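You operate a simulated robot arm through the tools that you are given. There is no shell and no other tool.

You are at the controls of a simulated robot arm. One attempt, no reset.

TASK
Top up the little teal tub with salt water; put it back.
Fine: to its white band, under the spout, none spilt; teal dial back at off, sliding plate in the middle. Where these are worked on the way, their far stop is far enough and under half their travel is too little: teal dial.

The check looks at the end state, three seconds after you hand in, the way a careful person would. Anything else that was tipped, shoved, dropped, spilled or broken makes it a failure.

THE ROBOT
A 6-joint arm with a two-finger parallel gripper, fixed in place. Base frame: the origin is on the floor under the middle of its stand, x ahead of it, y to its left, z up. Lengths are in mm, angles in rad, forces in N, time in s.
With the tool pointing down near the work surface it reaches from about 340 to 760 mm from the base axis. Its first joint turns from -1.152 to 1.152 rad. Payload 2.45 kg.
Tool frame: the origin (TCP) lies between the finger pads and is the grasp point; the fingertips stand 24 mm ahead of it; z points along the fingers, y is the line along which they close. The gripper opens to 68 mm. The fingers are 17 mm wide and 10 mm thick; the gripper's body (40 by 70 mm) begins 41 mm behind the TCP.
Orientation is told as [roll, pitch, yaw] about the base's x, y, z axes, in that order, counted from this pose: with the fingers straight down and closing along the base's y, the tool's x points along the base's -x, its y along +y and its z along -z.

THE INTERFACE
- The arm moves only by the tool step_arm. Its argument "motion" is a list of rows, each an object (a shift or turn left out is 0, a gripper value left out holds the last) with "claw": the gripper command, from -1 (shut) to 1 (fully open), values between in proportion; "linear": the shift along the tool's x, y, z in units of 40 mm (1.0 is 40 mm), a list of three; "dr": the turn, a rotation vector about the tool's x, y, z in units of 6 degrees (1.0 is 6 degrees), a list of three. In form: [{"claw": claw, "linear": [x, y, z], "dr": [ax, ay, az]}, ...]. A call has 1 to 20 rows; each row shifts and turns the commanded pose from where the row before left it, along the tool's axes as they then stand. A call with a number of a shift or a turn outside -1 to 1 is refused whole. Each row takes 0.2 s and may step no farther than 50 mm and 0.15 rad from the row before; otherwise, or with a gripper value out of range, the whole call is refused. A pose out of reach is approached as far as the arm can. The call stops where the force on the tool passes 50 N (or 10 N more than at its start, if that is more) or the arm is blocked; 0.2 s more then pass. Each finger travels about 108 mm/s and halts on what it meets, pressing with about 21 N; the grip force reading is that of the motor and also rises with nothing between the fingers. The clock runs only during rows and for 0.2 s after the last one: add rows that do not move to give the fingers time. It gives the time, the measured TCP pose, the force on the tool (base axes), the opening and the grip force at its end, in the units of the frame above (readings bear some noise), with the torque about the TCP (base axes, N m) and any sound that the robot's microphone picked up, and new pictures: "pictures" is both (left out), scene, wrist or none.
- Cameras (640 x 400 px; columns grow to the right, rows downward): "scene" is fixed at [152.5, 404.2, 1464.4]; the picture's right is [-0.87, -0.50, 0.00], its down [-0.28, 0.49, -0.82] and it looks along [0.41, -0.71, -0.57] (base axes); focal length 342 px, centre (320, 200). "wrist" rides on the gripper at [84, 11, -75] in the tool frame; the picture's right is [-0.13, 0.99, 0.00], its down [-0.60, -0.08, -0.79] and it looks along [-0.79, -0.10, 0.61] (tool axes); focal length 251 px, centre (320, 200).
- point_at(camera, pixels): for up to 12 pixels [column, row] of the newest picture of that camera ("zoom" is the newest enlarged one), the place [x, y, z] in the base frame of the surface seen there, good to about 2 mm. The clock stands still meanwhile.
- inspect(camera, box): a new picture of the part [left, top, right, bottom] of that camera's present view, enlarged. The clock stands still meanwhile.
- close_job(): hands the job in; it is judged then, once.

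Leave the gripper open and the arm clear of the work at the hand-in unless told otherwise.

The tools are called after "Emit:" as name(argument=value, ...) on one line, values as JSON. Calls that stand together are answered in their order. step_arm: Moves the arm, as the interface text tells. Its arguments: {"type":"object","properties":{"motion":{"type":"array","items":{"type":"object","properties":{"claw":{"type":"number"},"linear":{"type":"array","items":{"type":"number"}},"dr":{"type":"array","items":{"type":"number"}}}}},"pictures":{"type":"string","enum":["both","scene","wrist","none"]}},"required":["motion"]} The other tools are called the same way: point_at (camera, pixels) gives the place of the surface under pixels of a picture; inspect (camera, box) takes an enlarged picture of a part of a camera's view; close_job () hands the job in.

At the start:

```text
time: 0.0
position: [388.2, -197.4, 1182.7]
tcp_rot: [0.0, 0.001, -0.002]
ft_force: [-0.3, 0.4, -0.2]
ft_torque: [-0.02, 0.01, 0.02]
grip_width: 68.2
grasp_force: 0.0
```

scene: 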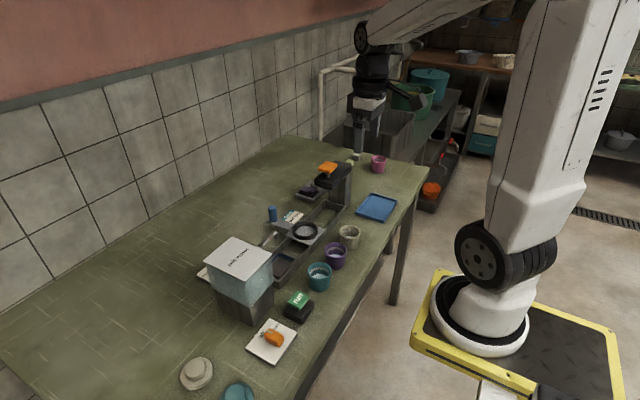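
wrist: 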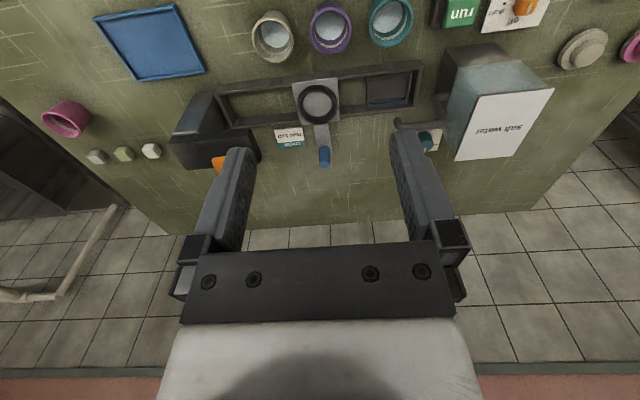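

I see a bench with a salt water tank, a rail with a sliding plate, tubs (cream, purple, teal) and switches. I will enlarge the parts of the scene before moving.

Emit:
inspect(camera="scene", box=[180, 220, 340, 320])

Emit:
inspect(camera="scene", box=[250, 150, 410, 250])

Emit:
inspect(camera="wrist", box=[380, 0, 640, 162])

Emit:
inspect(camera="wrist", box=[160, 0, 420, 180])

```text
4.00 times, centred on (260, 270) of scene
```

zoom: 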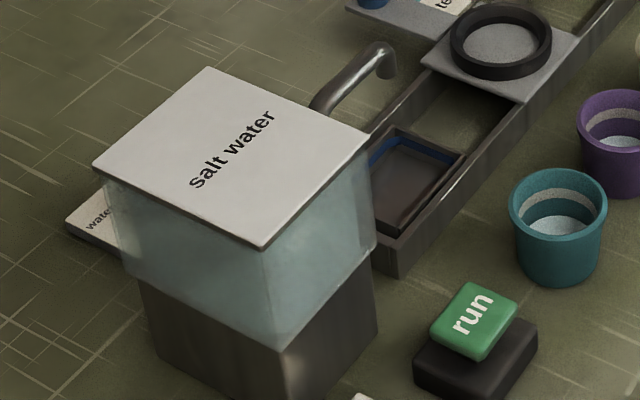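

```text
4.00 times, centred on (330, 200) of scene
```

zoom: 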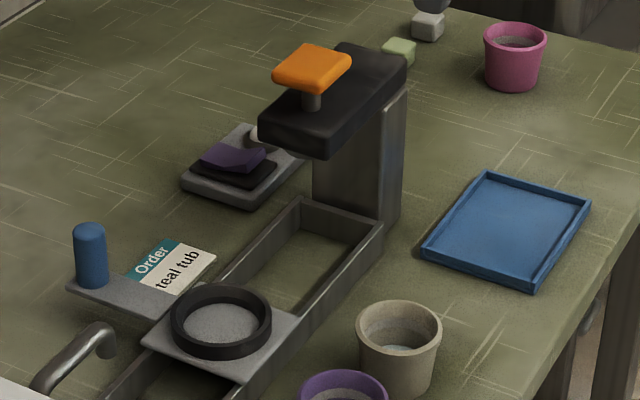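

```text
2.46 times, centred on (510, 81) of wrist
```

zoom: 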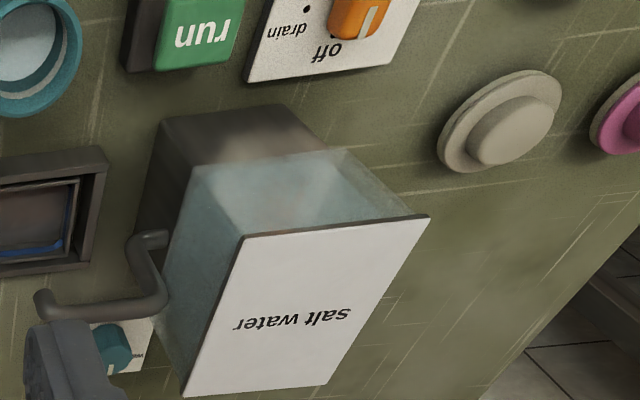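

```text
2.22 times, centred on (290, 90) of wrist
```

zoom: 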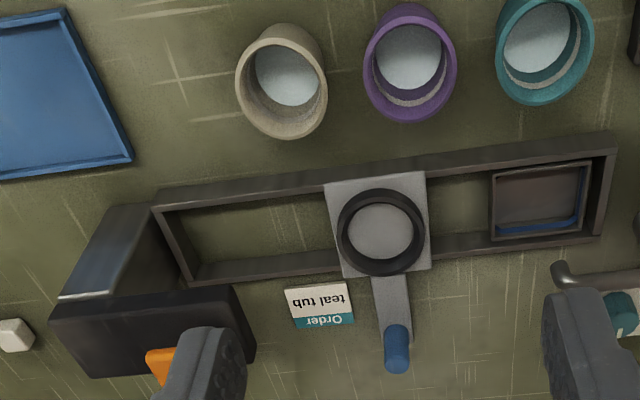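

The rail holds a plate with a ring seat and a blue handle peg. A spout stands over a drip grate at the tank end and a press with an orange plunger at the other end. Next I measure these in the scene and look closer at the dials.

Emit:
point_at(camera="scene", pixels=[[319, 268], [319, 276], [335, 250], [349, 233], [305, 231], [272, 209], [272, 222], [270, 240], [276, 233], [240, 258], [298, 302], [270, 337]])

Emit:
inspect(camera="scene", box=[180, 300, 308, 380])

Emit:
inspect(camera="scene", box=[185, 250, 225, 290])

Emit:
inspect(camera="wrist", box=[390, 100, 470, 150])

Emit:
inspect(camera="wrist", box=[430, 0, 560, 80])

Emit:
inspect(camera="wrist", box=[240, 0, 420, 80])

```text
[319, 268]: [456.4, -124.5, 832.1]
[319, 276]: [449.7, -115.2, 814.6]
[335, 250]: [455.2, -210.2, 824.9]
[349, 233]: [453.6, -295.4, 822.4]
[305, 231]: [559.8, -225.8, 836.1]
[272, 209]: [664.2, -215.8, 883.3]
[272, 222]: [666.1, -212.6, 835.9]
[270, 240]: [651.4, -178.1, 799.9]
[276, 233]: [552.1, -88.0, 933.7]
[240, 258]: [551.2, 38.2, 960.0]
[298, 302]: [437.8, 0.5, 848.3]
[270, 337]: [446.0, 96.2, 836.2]
```

```text
5.00 times, centred on (244, 340) of scene
```

zoom: 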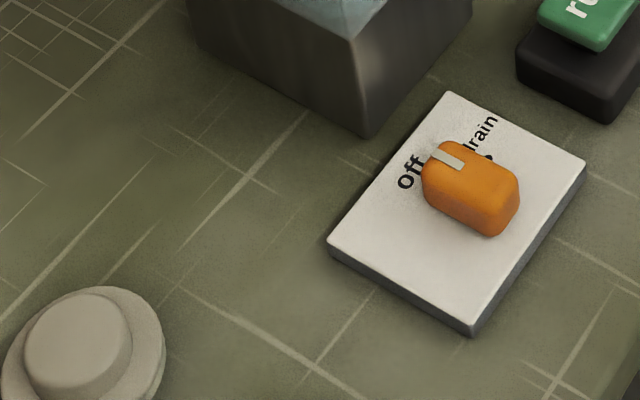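

```text
10.00 times, centred on (205, 270) of scene
```

zoom: 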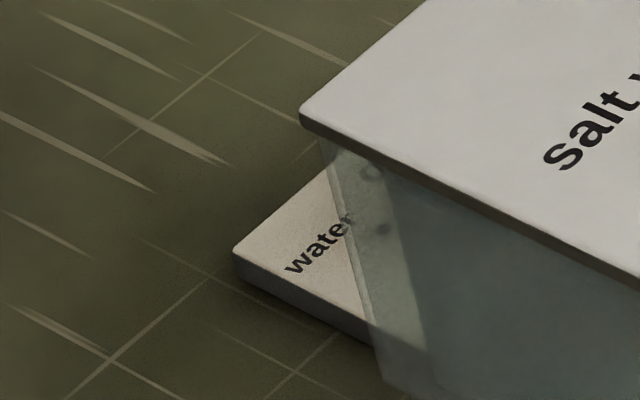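

```text
8.00 times, centred on (430, 125) of wrist
```

zoom: 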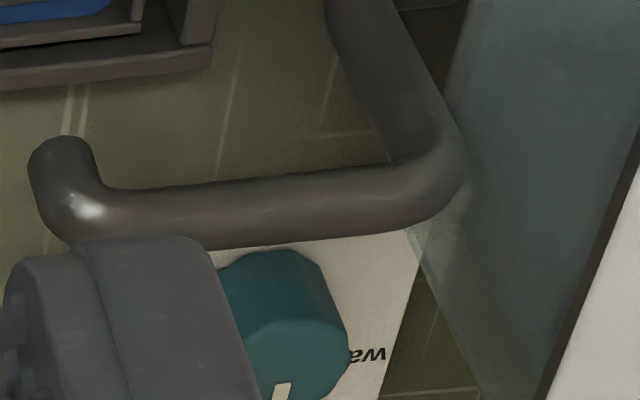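

```text
4.92 times, centred on (495, 40) of wrist
```

zoom: 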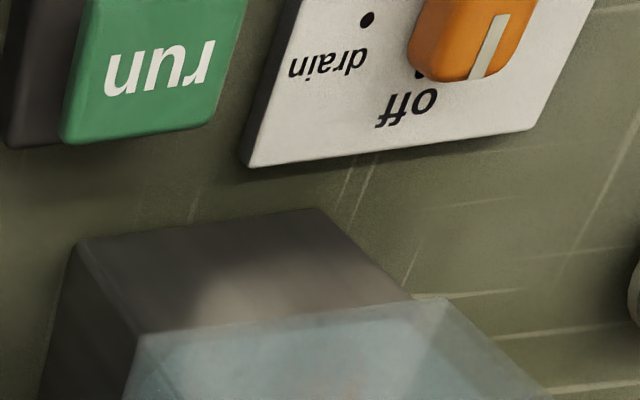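

```text
3.56 times, centred on (330, 40) of wrist
```

zoom: 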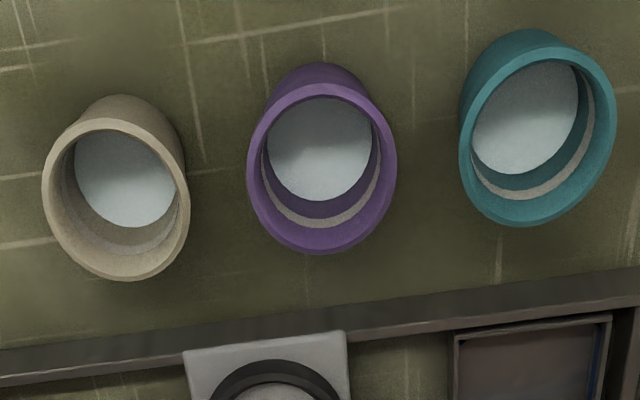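

The spout tip reads about (552, -88, 934), the plate centre about (560, -226), and the blue peg about (665, -215). Now I measure the teal dial, rail and drip grate from the wrist picture.

Emit:
point_at(camera="wrist", pixels=[[424, 138], [427, 148], [434, 131], [436, 144], [397, 122], [391, 88], [387, 104], [318, 103], [390, 22], [330, 30], [326, 157], [320, 135]])

Emit:
point_at(camera="scene", pixels=[[207, 272], [280, 280], [300, 252], [325, 208], [345, 170], [327, 168], [333, 185], [376, 207], [378, 165], [265, 280], [257, 300], [215, 262]])

```text
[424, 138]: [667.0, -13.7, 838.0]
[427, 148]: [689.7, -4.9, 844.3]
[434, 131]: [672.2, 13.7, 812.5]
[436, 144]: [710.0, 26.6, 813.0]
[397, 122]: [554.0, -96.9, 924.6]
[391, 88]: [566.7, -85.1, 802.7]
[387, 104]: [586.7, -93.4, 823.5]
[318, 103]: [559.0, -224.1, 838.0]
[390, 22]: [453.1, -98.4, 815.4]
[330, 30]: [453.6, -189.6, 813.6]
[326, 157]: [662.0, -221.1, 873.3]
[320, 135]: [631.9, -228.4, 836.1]
```

```text
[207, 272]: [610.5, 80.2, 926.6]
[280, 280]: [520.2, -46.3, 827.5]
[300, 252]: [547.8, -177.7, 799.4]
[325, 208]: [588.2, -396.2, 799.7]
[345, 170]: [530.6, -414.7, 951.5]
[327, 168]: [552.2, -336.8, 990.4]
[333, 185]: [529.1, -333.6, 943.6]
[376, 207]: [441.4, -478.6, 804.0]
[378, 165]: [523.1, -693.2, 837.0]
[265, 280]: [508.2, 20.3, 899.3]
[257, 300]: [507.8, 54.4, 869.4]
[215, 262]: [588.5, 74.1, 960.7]
```

The bench top is at z≈800, the teal dial is near (680, -5, 838), and the tub is near (452, -115). I'll move the arm closer to see the dial and its plate markings between the fingers.

Emit:
step_arm(motion=[{"linear": [-0.35, 0.73, 0.5]}, {"linear": [-0.35, 0.73, 0.5]}, {"linear": [-0.35, 0.73, 0.5]}, {"linear": [0, 0, 0]}], pictures="both")

```text
time: 1.0
position: [429.4, -108.5, 1122.8]
tcp_rot: [0.001, 0.001, 0.0]
ft_force: [0.1, -0.2, -0.6]
ft_torque: [-0.01, 0.01, 0.01]
grip_width: 68.1
grasp_force: 0.0
```

scene: 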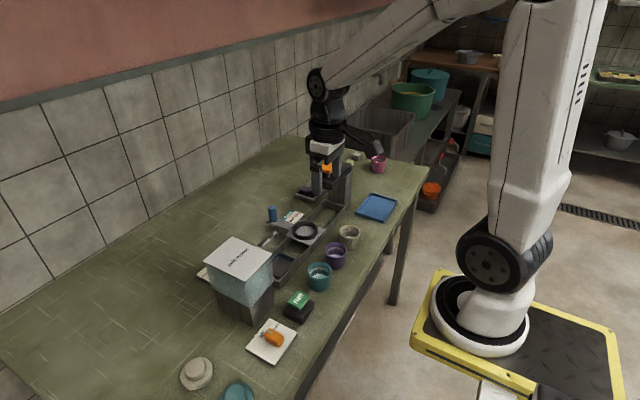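
wrist: 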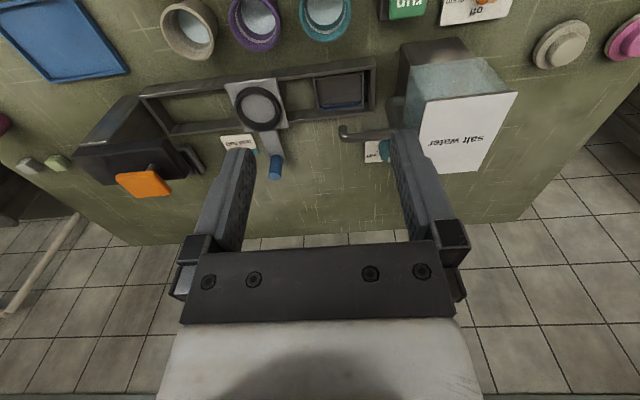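

The dial is hidden by the right finger at about (385, 150). I'll shift left (+y) so it falls between the fingers.

Emit:
step_arm(motion=[{"linear": [0, 0.9, 0.3]}, {"linear": [0, 0.9, 0.3]}, {"linear": [0, 0, 0]}], pictures="wrist")

```text
time: 1.8
position: [428.6, -37.9, 1100.0]
tcp_rot: [-0.001, 0.0, 0.0]
ft_force: [-0.3, 0.5, 0.6]
ft_torque: [-0.03, -0.01, 0.03]
grip_width: 67.6
grasp_force: 0.1
```

wrist: 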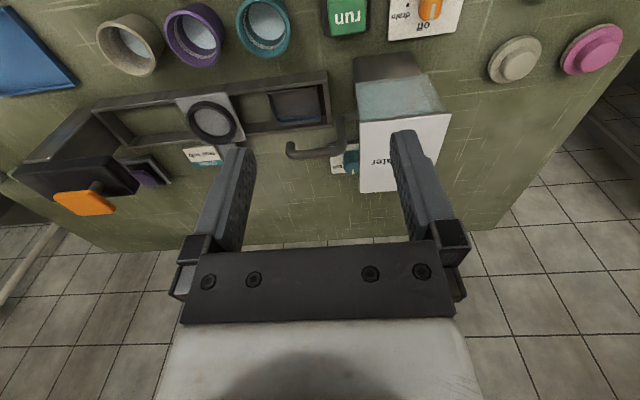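

The dial is now visible at about (350, 162), beside the spout pipe and tank. I'll enlarge it.

Emit:
inspect(camera="wrist", box=[280, 130, 376, 190])

Emit:
point_at(camera="wrist", pixels=[[350, 158], [345, 162], [352, 168], [345, 150], [336, 158], [336, 172], [292, 147], [297, 103], [265, 20], [383, 62], [345, 125], [362, 192]])

```text
6.67 times, centred on (328, 160) of wrist
```

zoom: 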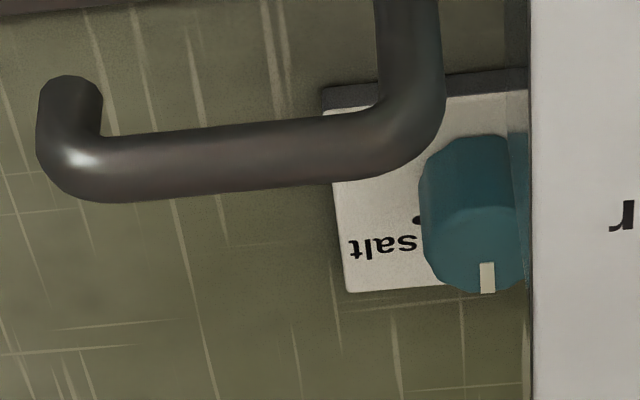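

```text
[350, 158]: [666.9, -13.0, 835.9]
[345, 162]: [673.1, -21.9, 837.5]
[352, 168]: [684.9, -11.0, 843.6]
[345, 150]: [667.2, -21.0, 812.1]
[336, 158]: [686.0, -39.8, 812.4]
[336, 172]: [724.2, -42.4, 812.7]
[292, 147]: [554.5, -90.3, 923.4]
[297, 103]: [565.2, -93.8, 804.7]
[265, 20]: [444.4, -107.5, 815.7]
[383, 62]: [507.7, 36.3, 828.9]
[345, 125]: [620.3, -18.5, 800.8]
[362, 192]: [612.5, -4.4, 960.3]
```

The dial has "salt" lettering on its -y side and a mark pointing to +x. I need to see the plate from a steeper angle, so I'll move forward, staying well above the tank (z 960).

Emit:
step_arm(motion=[{"linear": [-1, -0.15, 0]}, {"linear": [-1, -0.15, 0]}, {"linear": [-1, -0.15, 0]}, {"linear": [-1, -0.15, 0]}, {"linear": [0, 0, 0]}], pictures="wrist")

```text
time: 3.0
position: [590.0, -62.0, 1102.4]
tcp_rot: [-0.001, 0.0, 0.001]
ft_force: [0.3, 0.3, -0.8]
ft_torque: [0.0, 0.01, 0.02]
grip_width: 68.1
grasp_force: 0.1
```

wrist: 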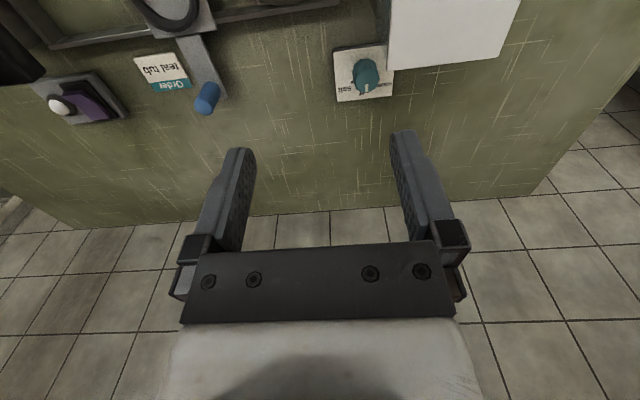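

The whole teal dial plate is now in view at about (363, 75). I'll enlarge it, and also the rest of the upper area.

Emit:
inspect(camera="wrist", box=[323, 40, 403, 106])

Emit:
inspect(camera="wrist", box=[30, 0, 270, 140])

Emit:
point_at(camera="wrist", pixels=[[335, 48], [338, 102], [392, 96], [389, 45], [365, 65], [366, 80], [367, 88], [354, 72], [379, 72], [207, 92], [205, 105], [208, 112]])

```text
6.06 times, centred on (363, 73) of wrist
```

zoom: 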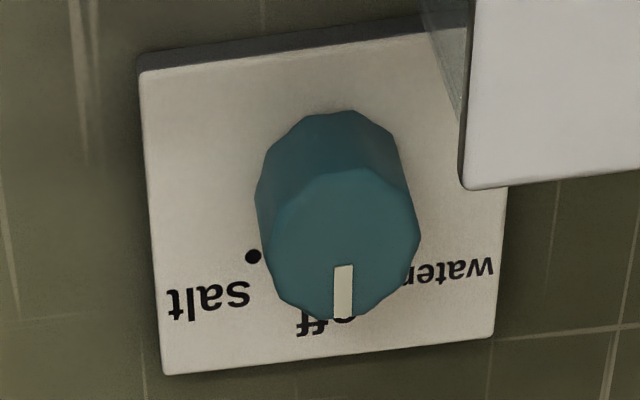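

```text
2.67 times, centred on (150, 70) of wrist
```

zoom: 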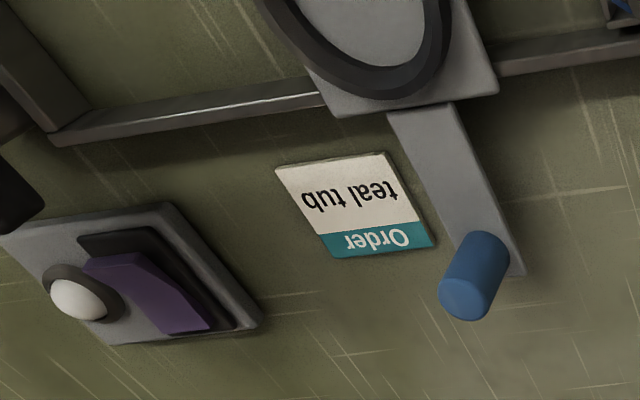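

```text
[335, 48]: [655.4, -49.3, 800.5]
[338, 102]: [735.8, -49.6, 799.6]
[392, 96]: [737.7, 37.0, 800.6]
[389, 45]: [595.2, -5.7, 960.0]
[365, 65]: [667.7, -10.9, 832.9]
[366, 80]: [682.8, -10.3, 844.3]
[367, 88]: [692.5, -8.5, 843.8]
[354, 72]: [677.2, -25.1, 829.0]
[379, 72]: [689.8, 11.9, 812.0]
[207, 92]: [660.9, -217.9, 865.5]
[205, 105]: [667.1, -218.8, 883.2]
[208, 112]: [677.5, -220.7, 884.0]
```

The dial has three marks: "salt" toward -y, "off" at +x (where its mark now points), and "water" toward +y. I want to confirm which dots belong to which words, so I'll go further forward and tilt the camera down.

Emit:
step_arm(motion=[{"linear": [-0.7, 0.9, 0]}, {"linear": [-0.7, 0.9, 0]}, {"dr": [0, 1, 0]}, {"dr": [0, 1, 0]}, {"dr": [0, 1, 0]}, {"linear": [0, 0, 0]}], pictures="both")

```text
time: 4.4
position: [646.4, 10.1, 1099.5]
tcp_rot: [-0.003, 0.316, -0.001]
ft_force: [1.3, -0.1, 0.1]
ft_torque: [0.0, -0.02, 0.01]
grip_width: 67.8
grasp_force: 0.0
```

scene: 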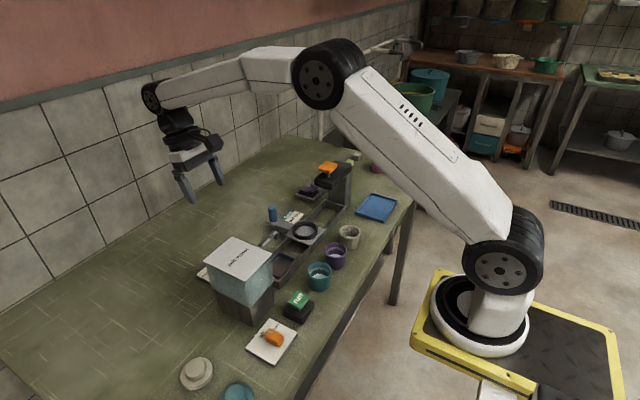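
wrist: 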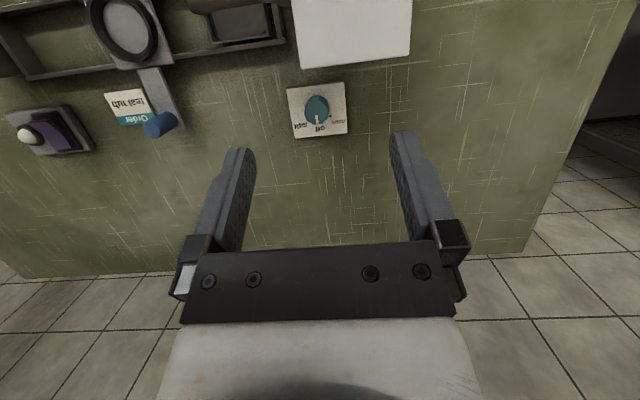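

The plate is now clear at about (317, 110). I'll enlarge it, along with the purple switch and the drip grate.

Emit:
inspect(camera="wrist", box=[277, 75, 357, 145])

Emit:
inspect(camera="wrist", box=[0, 60, 130, 160])

Emit:
inspect(camera="wrist", box=[80, 0, 300, 140])

Emit:
point_at(camera="wrist", pixels=[[287, 90], [293, 138], [347, 132], [344, 83], [315, 102], [317, 115], [318, 125], [306, 111], [329, 109], [150, 40], [238, 35], [160, 125]])

```text
5.71 times, centred on (317, 110) of wrist
```

zoom: 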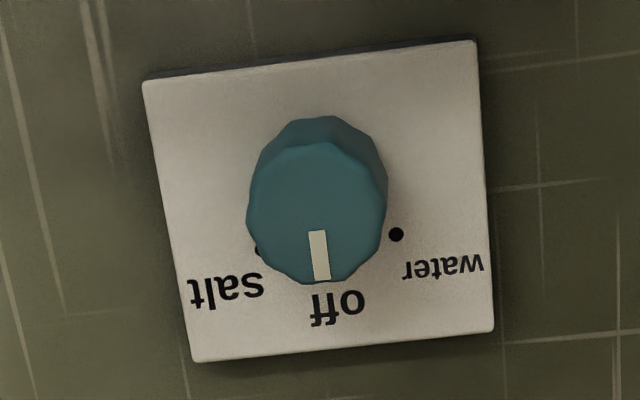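

```text
4.00 times, centred on (65, 110) of wrist
```

zoom: 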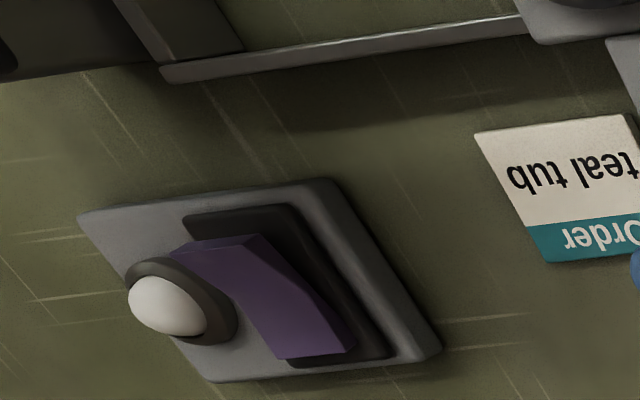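

```text
2.86 times, centred on (190, 70) of wrist
```

zoom: 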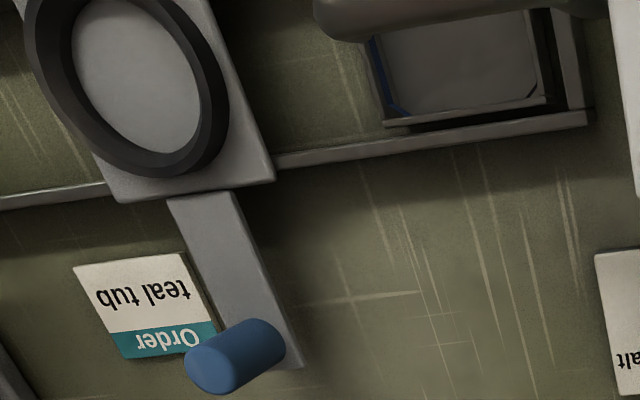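

```text
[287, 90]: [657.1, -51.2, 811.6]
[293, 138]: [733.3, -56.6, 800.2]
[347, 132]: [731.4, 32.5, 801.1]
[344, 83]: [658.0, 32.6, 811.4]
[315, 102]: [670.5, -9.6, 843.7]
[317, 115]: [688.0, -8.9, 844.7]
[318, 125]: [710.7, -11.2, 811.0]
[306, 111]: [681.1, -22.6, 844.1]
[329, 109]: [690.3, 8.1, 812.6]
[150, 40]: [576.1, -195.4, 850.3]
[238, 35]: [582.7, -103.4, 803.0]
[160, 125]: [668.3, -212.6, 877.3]
```

The plate reads "salt" (toward -y), "off" (toward +x, current) and "water" (toward +y), each with its own dot. Salt is the setting I need. Next I measure the dots, the ring seat and the teal tub accurately.

Emit:
point_at(camera="wrist", pixels=[[305, 119], [331, 116], [317, 119], [128, 28], [104, 30], [155, 30], [128, 5], [130, 60], [113, 20], [252, 15], [170, 80], [160, 70]])

Emit:
inspect(camera="scene", box=[288, 240, 368, 300])

Emit:
inspect(camera="scene", box=[260, 210, 340, 270])

```text
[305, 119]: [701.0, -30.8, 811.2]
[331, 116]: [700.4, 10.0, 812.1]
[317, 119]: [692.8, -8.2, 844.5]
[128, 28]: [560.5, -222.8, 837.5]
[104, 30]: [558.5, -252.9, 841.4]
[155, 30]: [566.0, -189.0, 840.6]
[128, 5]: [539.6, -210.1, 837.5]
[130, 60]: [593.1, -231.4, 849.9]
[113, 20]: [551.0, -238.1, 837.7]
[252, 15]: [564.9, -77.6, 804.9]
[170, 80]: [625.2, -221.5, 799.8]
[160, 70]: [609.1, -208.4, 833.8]
```

```text
6.67 times, centred on (328, 270) of scene
```

zoom: 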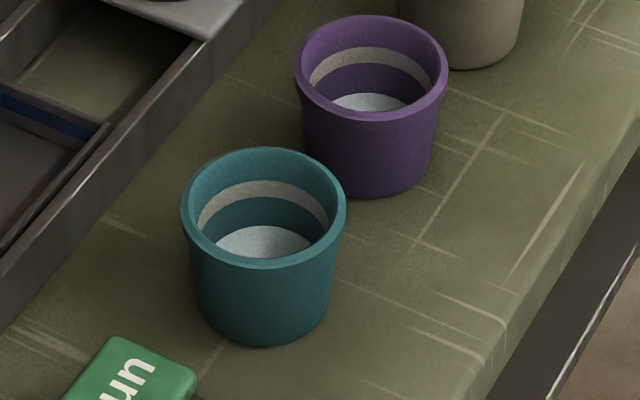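

```text
6.67 times, centred on (300, 240) of scene
```

zoom: 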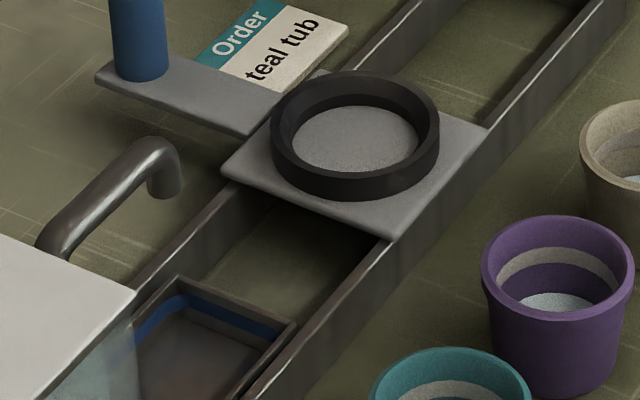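

I'll take a tight enlargement of the teal tub and sample its rim, base and water.

Emit:
inspect(camera="scene", box=[299, 255, 339, 297])

```text
9.52 times, centred on (319, 276) of scene
```

zoom: 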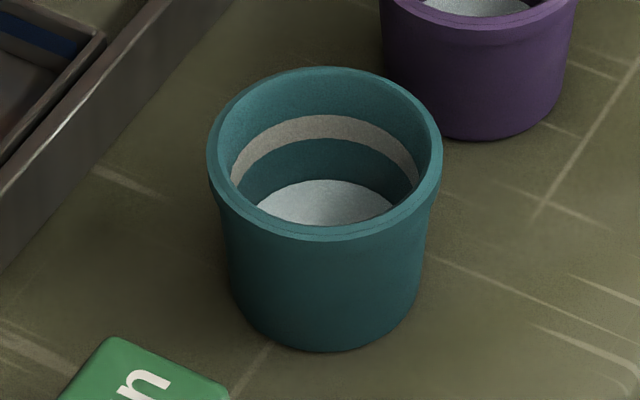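

Emit:
point_at(camera="zoom", pixels=[[325, 69], [325, 236], [210, 155], [438, 155], [325, 100], [325, 118], [325, 132], [325, 145], [325, 170], [325, 205], [325, 290], [325, 348]])

```text
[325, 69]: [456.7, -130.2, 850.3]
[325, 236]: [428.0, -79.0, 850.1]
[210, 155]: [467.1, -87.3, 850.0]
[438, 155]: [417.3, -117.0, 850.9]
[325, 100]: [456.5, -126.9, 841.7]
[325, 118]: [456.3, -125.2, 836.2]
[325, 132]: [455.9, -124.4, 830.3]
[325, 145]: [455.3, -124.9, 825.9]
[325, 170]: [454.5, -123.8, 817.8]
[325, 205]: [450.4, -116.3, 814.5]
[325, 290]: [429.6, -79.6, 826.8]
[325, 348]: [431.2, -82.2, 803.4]
```

The tub's centre is about (442, -103), rim diameter 58, height 50 (z 800–850). Water is at z≈814.5 and the white band spans about z 828–836. I'll look at the gripper in the scene view to see what sticks out of it.

Emit:
inspect(camera="scene", box=[130, 70, 240, 210])

Emit:
inspect(camera="scene", box=[280, 140, 400, 215])

```text
2.86 times, centred on (185, 140) of scene
```

zoom: 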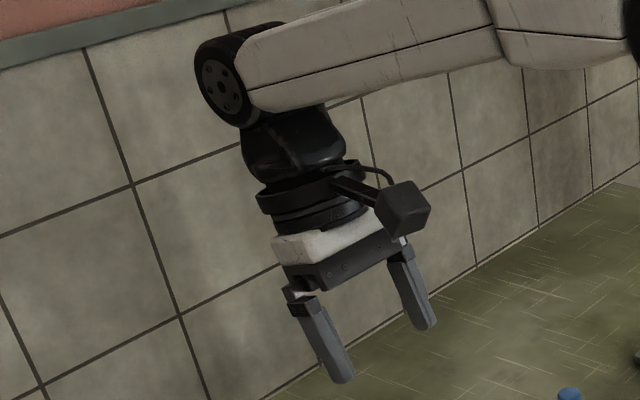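

```text
5.33 times, centred on (340, 178) of scene
```

zoom: 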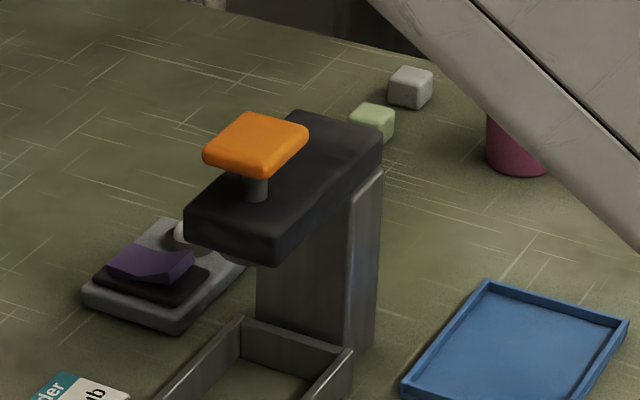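

The wrist camera is a solid box on a bracket, so I must keep it clear of the tank, spout and press. Now I'll level the tool again and move back, high above everything, toward the teal tub.

Emit:
step_arm(motion=[{"dr": [0, -1, 0]}, {"dr": [0, -1, 0]}, {"dr": [0, -1, 0]}, {"linear": [0.9, -0.5, 0]}, {"linear": [0.9, -0.5, 0]}, {"linear": [0.9, -0.5, 0]}, {"linear": [0.9, -0.5, 0]}, {"linear": [0.9, -0.5, 0]}, {"linear": [0.6, -0.33, 0]}, {"linear": [0, 0, 0]}], pictures="wrist")

```text
time: 6.6
position: [442.6, -104.1, 1099.8]
tcp_rot: [0.002, 0.001, 0.0]
ft_force: [0.2, -0.2, 0.2]
ft_torque: [-0.01, 0.0, -0.02]
grip_width: 67.8
grasp_force: 0.0
```

wrist: 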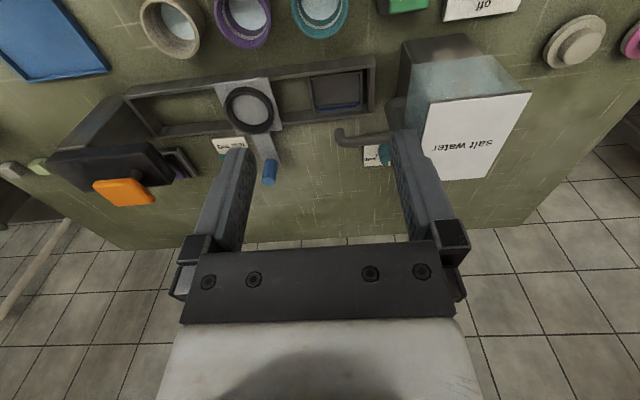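

The TCP is right above the tub at (442.6, -104.1). I'll go straight down to about z 955 and check the alignment in the wrist picture.

Emit:
step_arm(motion=[{"claw": 1, "linear": [0, 0, 0.9]}, {"linear": [0, 0, 0.9]}, {"linear": [0, 0, 0.9]}, {"linear": [0, 0, 0.9]}, {"linear": [0, 0, 0]}], pictures="both")

```text
time: 7.8
position: [441.4, -103.2, 954.2]
tcp_rot: [0.0, 0.0, 0.0]
ft_force: [0.2, 0.7, -0.4]
ft_torque: [-0.02, 0.02, 0.02]
grip_width: 68.1
grasp_force: 0.1
```

scene: 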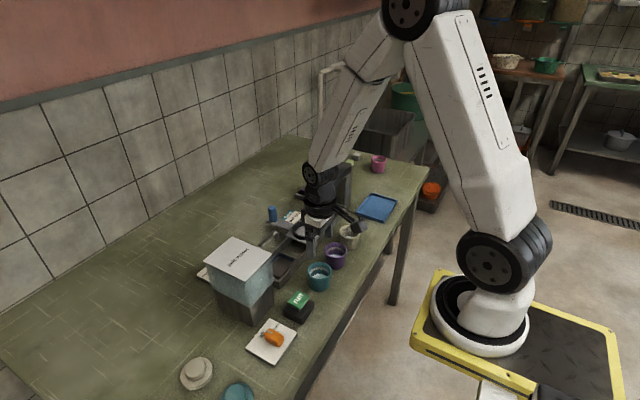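
wrist: 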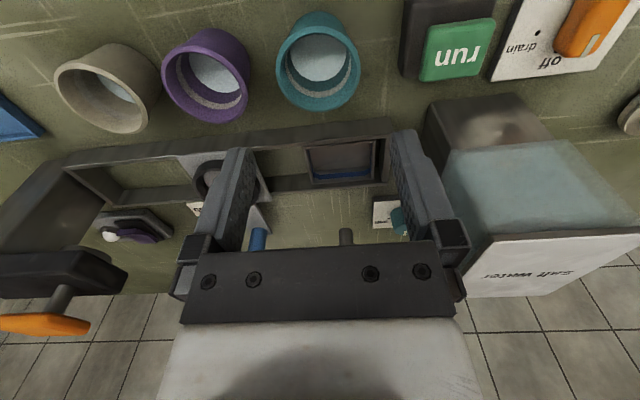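

The tub now fills (275–360, 12–110) of the wrist view. I'll enlarge it and measure its rim for an exact centre.

Emit:
inspect(camera="wrist", box=[258, 0, 378, 120])

```text
3.33 times, centred on (318, 60) of wrist
```

zoom: 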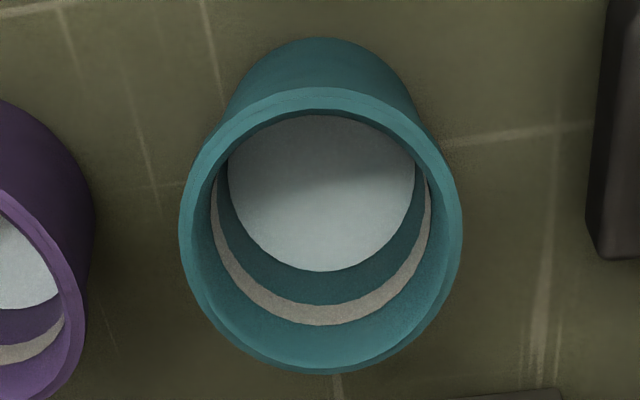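

Emit:
point_at(camera="zoom", pixels=[[322, 95], [328, 369], [184, 235], [456, 225], [322, 45], [325, 190], [325, 312], [325, 303], [325, 322], [325, 287], [240, 110], [410, 330]])

```text
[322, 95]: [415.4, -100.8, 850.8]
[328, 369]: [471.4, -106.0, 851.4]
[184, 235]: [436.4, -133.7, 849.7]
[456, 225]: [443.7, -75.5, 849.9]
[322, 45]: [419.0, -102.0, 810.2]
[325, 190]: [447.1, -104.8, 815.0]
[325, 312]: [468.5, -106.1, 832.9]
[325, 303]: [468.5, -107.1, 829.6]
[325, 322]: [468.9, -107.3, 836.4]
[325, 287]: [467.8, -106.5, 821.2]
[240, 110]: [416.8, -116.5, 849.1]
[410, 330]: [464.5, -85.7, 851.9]
```

The tub's centre is about (443, -104), rim z≈851, and the band spans z 829.5–836.5. I'll lower to z≈846 with open fingers, which leaves about 5 mm clearance each side, and then check.

Emit:
step_arm(motion=[{"claw": 1, "linear": [-0.03, -0.02, 0.8]}, {"linear": [0, 0, 0.8]}, {"linear": [0, 0, 0.6]}, {"linear": [0, 0, 0.5]}, {"linear": [0, 0, 0]}], pictures="both")

```text
time: 9.0
position: [442.1, -104.1, 847.2]
tcp_rot: [-0.001, 0.0, 0.0]
ft_force: [-0.4, -0.2, -0.2]
ft_torque: [0.0, 0.03, 0.01]
grip_width: 67.8
grasp_force: 0.0
```

scene: 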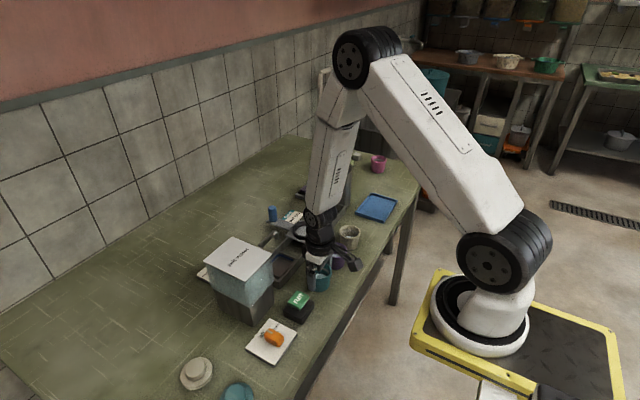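
wrist: 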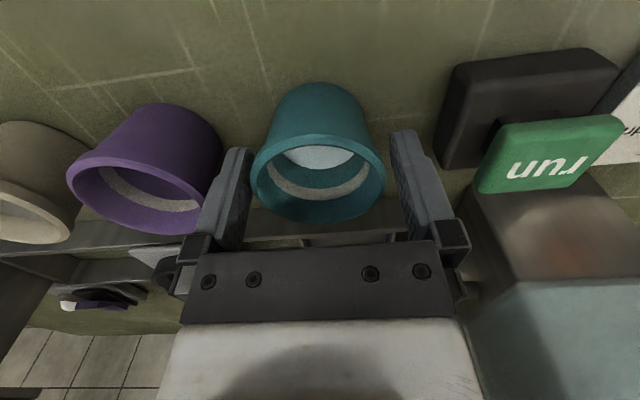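

The tub stands between the fingers, centred at about column 318. I'll close the gripper on the rim and give it time.

Emit:
step_arm(motion=[{"claw": -1}, {"claw": -1}, {"claw": -1}], pictures="wrist")

```text
time: 9.8
position: [442.5, -104.5, 846.8]
tcp_rot: [0.001, -0.001, 0.0]
ft_force: [0.8, -0.1, 0.3]
ft_torque: [-0.01, -0.01, 0.04]
grip_width: 56.5
grasp_force: 20.8
```

wrist: 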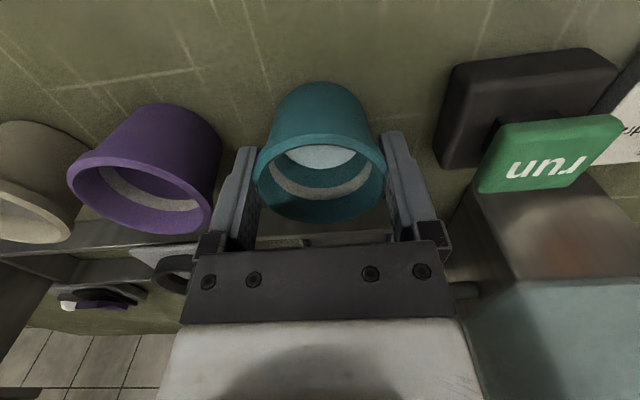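

The grip holds at 56.5 mm with about 21 N. I'll lift slowly and level by 70 mm so that the water stays calm.

Emit:
step_arm(motion=[{"linear": [0, 0, -0.1]}, {"linear": [0, 0, -0.2]}, {"linear": [0, 0, -0.3]}, {"linear": [0, 0, -0.3]}, {"linear": [0, 0, -0.3]}, {"linear": [0, 0, -0.3]}, {"linear": [0, 0, -0.2]}, {"linear": [0, 0, -0.1]}, {"linear": [0, 0, 0]}], pictures="both")

```text
time: 11.8
position: [442.6, -103.5, 920.9]
tcp_rot: [0.0, 0.0, 0.0]
ft_force: [0.2, 0.4, 0.3]
ft_torque: [0.02, 0.03, 0.01]
grip_width: 0.0
grasp_force: 21.5
```

scene: 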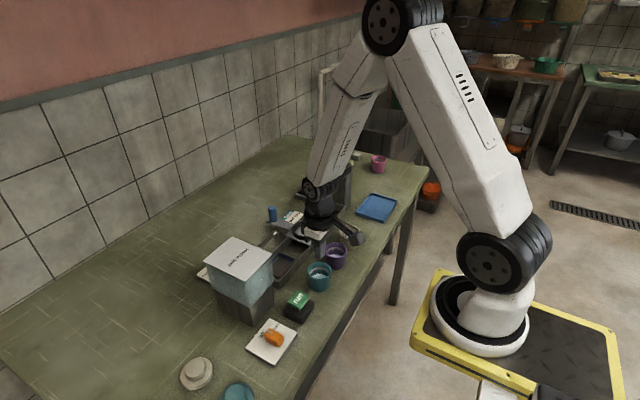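
wrist: 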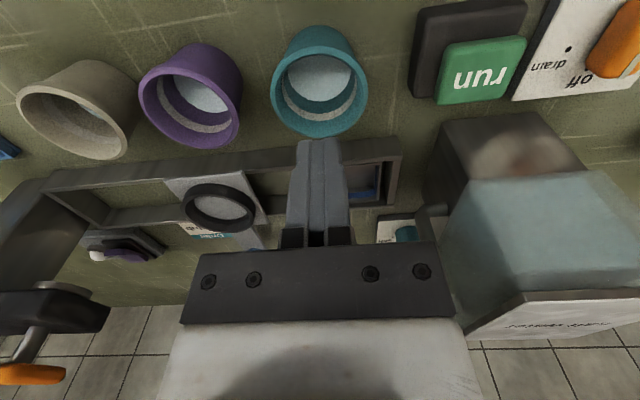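

The fingers closed to 0 and the tub stayed on the bench: the grip slipped off. I'll check that the tub and its water are unchanged, and measure it again.

Emit:
inspect(camera="wrist", box=[258, 15, 378, 145])

Emit:
inspect(camera="scene", box=[289, 245, 349, 297])

```text
3.08 times, centred on (318, 80) of wrist
```

zoom: 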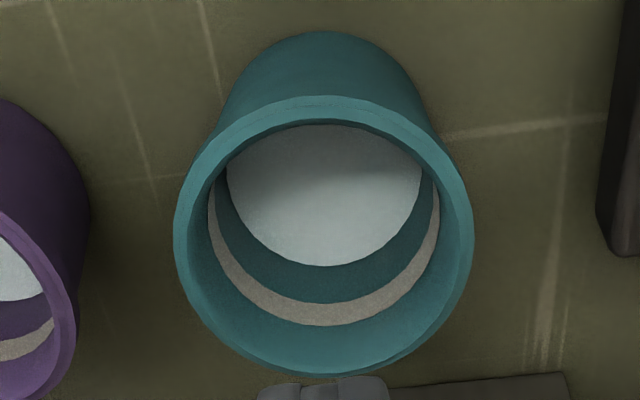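

```text
7.69 times, centred on (319, 271) of scene
```

zoom: 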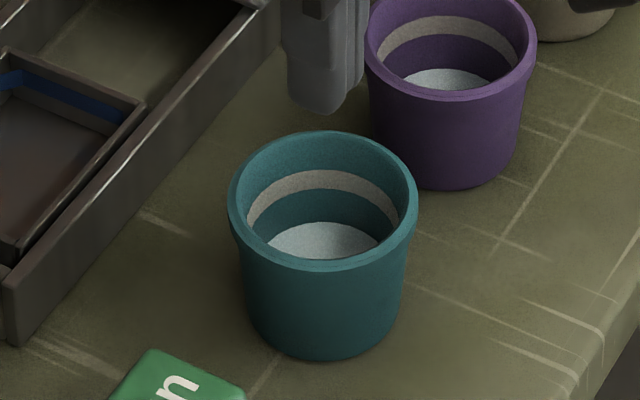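

Emit:
point_at(camera="zoom", pixels=[[322, 133], [322, 266], [231, 205], [414, 205], [322, 230], [322, 300], [322, 330], [322, 352], [250, 300], [400, 300], [300, 280], [240, 245]])

Emit:
point_at(camera="wrist", pixels=[[318, 50], [321, 134], [276, 92], [366, 92], [320, 80], [320, 35], [298, 60], [350, 122]])

```text
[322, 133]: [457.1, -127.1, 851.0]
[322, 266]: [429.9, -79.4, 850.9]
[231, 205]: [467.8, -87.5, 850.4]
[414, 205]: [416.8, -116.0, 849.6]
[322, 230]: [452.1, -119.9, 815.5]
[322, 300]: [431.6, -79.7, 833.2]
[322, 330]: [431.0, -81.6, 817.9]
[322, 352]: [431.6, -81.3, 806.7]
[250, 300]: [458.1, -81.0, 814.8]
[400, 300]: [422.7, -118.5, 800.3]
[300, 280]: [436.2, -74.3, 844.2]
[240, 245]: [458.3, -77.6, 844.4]
```

```text
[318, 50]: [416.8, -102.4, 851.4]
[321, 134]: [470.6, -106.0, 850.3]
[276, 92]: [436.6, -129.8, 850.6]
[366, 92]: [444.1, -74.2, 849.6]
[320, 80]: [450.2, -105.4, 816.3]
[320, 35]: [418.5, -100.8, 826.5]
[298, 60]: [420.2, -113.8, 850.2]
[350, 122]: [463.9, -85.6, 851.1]
```

The tub is unmoved at (443, -104) and its water is unchanged, so the grip only slid off the lip. I'll open the fingers here (tips at z≈897, clear above it) and go down again, about 8 mm lower than before.

Emit:
step_arm(motion=[{"claw": 1}, {"claw": 1}, {"claw": 1, "linear": [0, 0, 0.6]}, {"linear": [0, 0, 0.6]}, {"linear": [0, 0, 0.5]}, {"linear": [0, 0, 0.3]}, {"linear": [0, 0, 0]}], pictures="wrist")

```text
time: 13.4
position: [443.9, -104.1, 838.5]
tcp_rot: [-0.001, -0.001, -0.001]
ft_force: [0.4, 0.2, 0.4]
ft_torque: [0.01, 0.0, -0.03]
grip_width: 67.9
grasp_force: 0.0
```

wrist: 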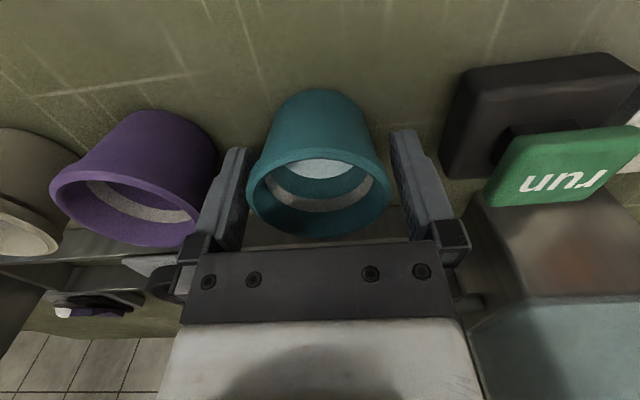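

The TCP is at z 838.5 around the tub. I'll close now, wait, then lift only a few millimetres to test the hold.

Emit:
step_arm(motion=[{"claw": -1}, {"claw": -1}, {"claw": -1}, {"claw": -1}], pictures="wrist")

Emit:
step_arm(motion=[{"claw": -1, "linear": [0, 0, -0.05]}, {"linear": [0, 0, -0.05]}, {"linear": [0, 0, -0.05]}, {"linear": [0, 0, 0]}], pictures="wrist")

```text
time: 14.4
position: [445.3, -104.4, 838.2]
tcp_rot: [-0.001, 0.001, 0.002]
ft_force: [-0.9, -0.3, 1.1]
ft_torque: [0.01, 0.0, 0.0]
grip_width: 55.9
grasp_force: 21.6
```

wrist: 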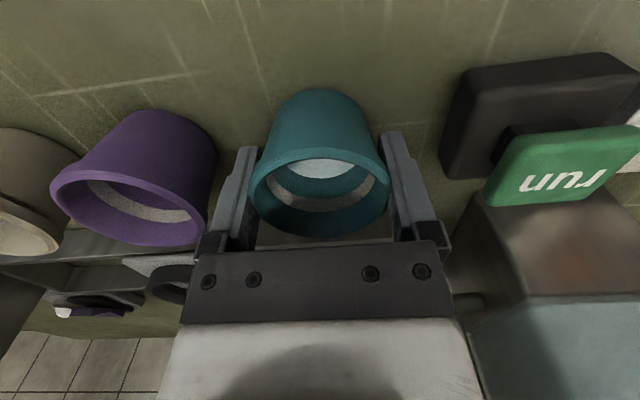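

```text
time: 15.4
position: [444.7, -103.3, 846.2]
tcp_rot: [0.0, 0.0, 0.0]
ft_force: [-0.2, 0.9, -0.1]
ft_torque: [0.02, -0.03, 0.0]
grip_width: 55.8
grasp_force: 21.2
```

wrist: 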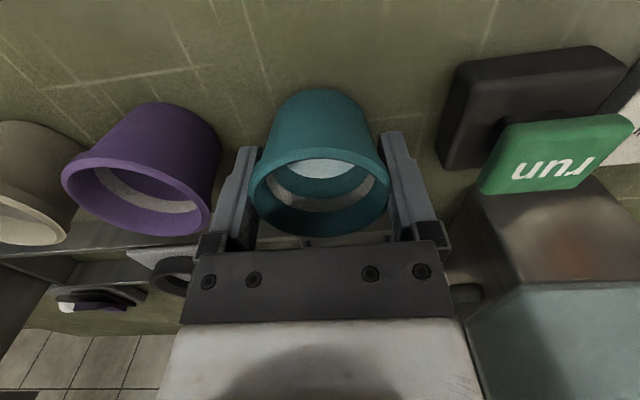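

The tub rises with the fingers this time: it holds the same place in the picture while the purple tub drops away. I'll continue lifting slowly and check again.

Emit:
step_arm(motion=[{"claw": -1, "linear": [0, 0, -0.1]}, {"linear": [0, 0, -0.15]}, {"linear": [0, 0, -0.2]}, {"linear": [0, 0, -0.2]}, {"linear": [0, 0, -0.2]}, {"linear": [0, 0, -0.2]}, {"linear": [0, 0, -0.2]}, {"linear": [0, 0, -0.2]}, {"linear": [0, 0, -0.15]}, {"linear": [0, 0, -0.1]}, {"linear": [0, 0, 0]}], pictures="both")

```text
time: 17.8
position: [443.4, -104.1, 911.8]
tcp_rot: [0.0, -0.001, 0.0]
ft_force: [0.8, 0.6, 0.2]
ft_torque: [-0.03, 0.03, 0.01]
grip_width: 56.0
grasp_force: 20.9
```

scene: 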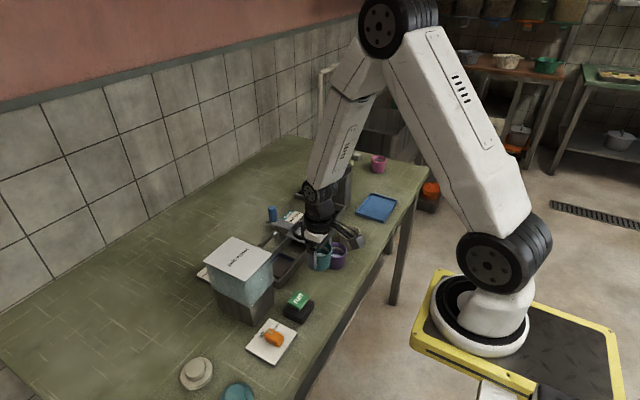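
wrist: 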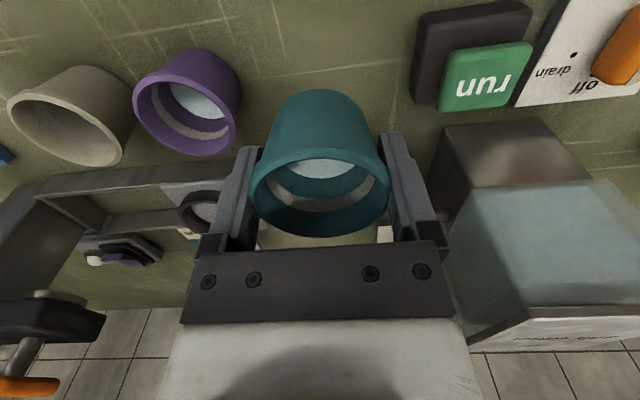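

The tub is held securely at 56 mm with its base at about z 873. I'll carry it slowly along -y to y≈-223 (passing over the purple tub with 20 mm to spare) so that the scene camera can see the ring seat.

Emit:
step_arm(motion=[{"claw": -1, "linear": [0, -0.1, -0.05]}, {"linear": [0, -0.2, -0.1]}, {"linear": [0, -0.3, -0.05]}, {"linear": [0, -0.3, 0]}, {"linear": [0, -0.3, 0]}, {"linear": [0, -0.3, 0]}, {"linear": [0, -0.3, 0]}, {"linear": [0, -0.3, 0]}, {"linear": [0, -0.3, 0]}, {"linear": [0, -0.3, 0]}, {"linear": [0, -0.2, 0]}, {"linear": [0, -0.1, 0]}, {"linear": [0, 0, 0]}], pictures="both")

```text
time: 20.6
position: [443.4, -223.7, 921.1]
tcp_rot: [0.001, 0.0, 0.0]
ft_force: [-1.2, 0.0, -0.2]
ft_torque: [0.0, 0.02, 0.01]
grip_width: 56.1
grasp_force: 20.9
```

scene: 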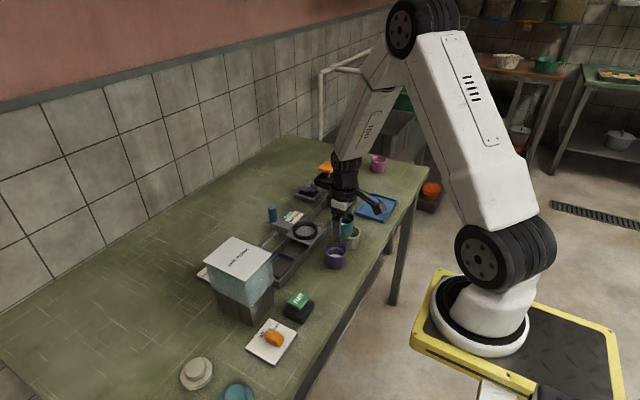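
wrist: 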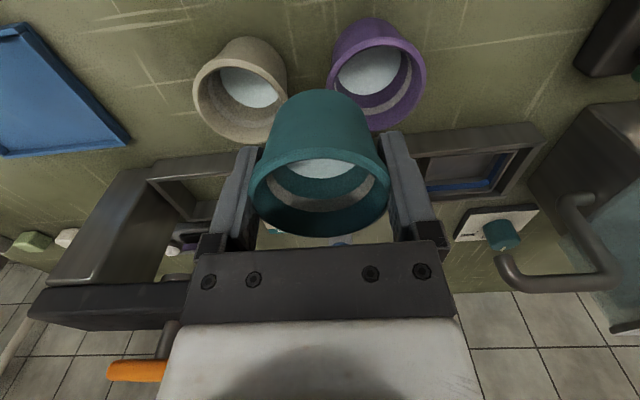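

The tub is held level and the ring seat is now unobstructed in the scene view at about (305, 231). I'll enlarge it for measuring, and check the held tub too.

Emit:
inspect(camera="scene", box=[275, 208, 335, 256])

```text
8.33 times, centred on (305, 232) of scene
```

zoom: 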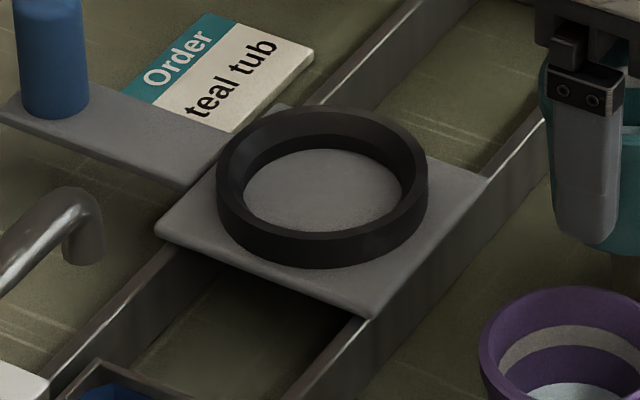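

Emit:
point_at(camera="zoom", pixels=[[222, 175], [424, 170], [322, 109], [322, 236], [246, 190], [401, 188], [322, 152], [322, 228], [322, 190], [53, 95], [300, 255], [410, 250]])

Emit:
inspect(camera="scene", box=[325, 195, 385, 245])

```text
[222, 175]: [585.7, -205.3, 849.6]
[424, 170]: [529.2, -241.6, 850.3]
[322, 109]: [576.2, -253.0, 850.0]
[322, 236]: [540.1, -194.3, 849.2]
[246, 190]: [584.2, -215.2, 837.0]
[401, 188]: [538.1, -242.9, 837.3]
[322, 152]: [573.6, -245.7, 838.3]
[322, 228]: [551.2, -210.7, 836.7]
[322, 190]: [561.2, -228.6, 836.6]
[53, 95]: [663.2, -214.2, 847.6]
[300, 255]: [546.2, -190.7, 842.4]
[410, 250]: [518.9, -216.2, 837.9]
```

```text
8.00 times, centred on (355, 220) of scene
```

zoom: 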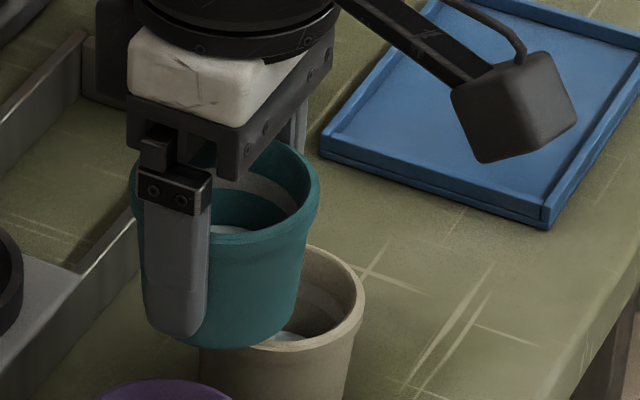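

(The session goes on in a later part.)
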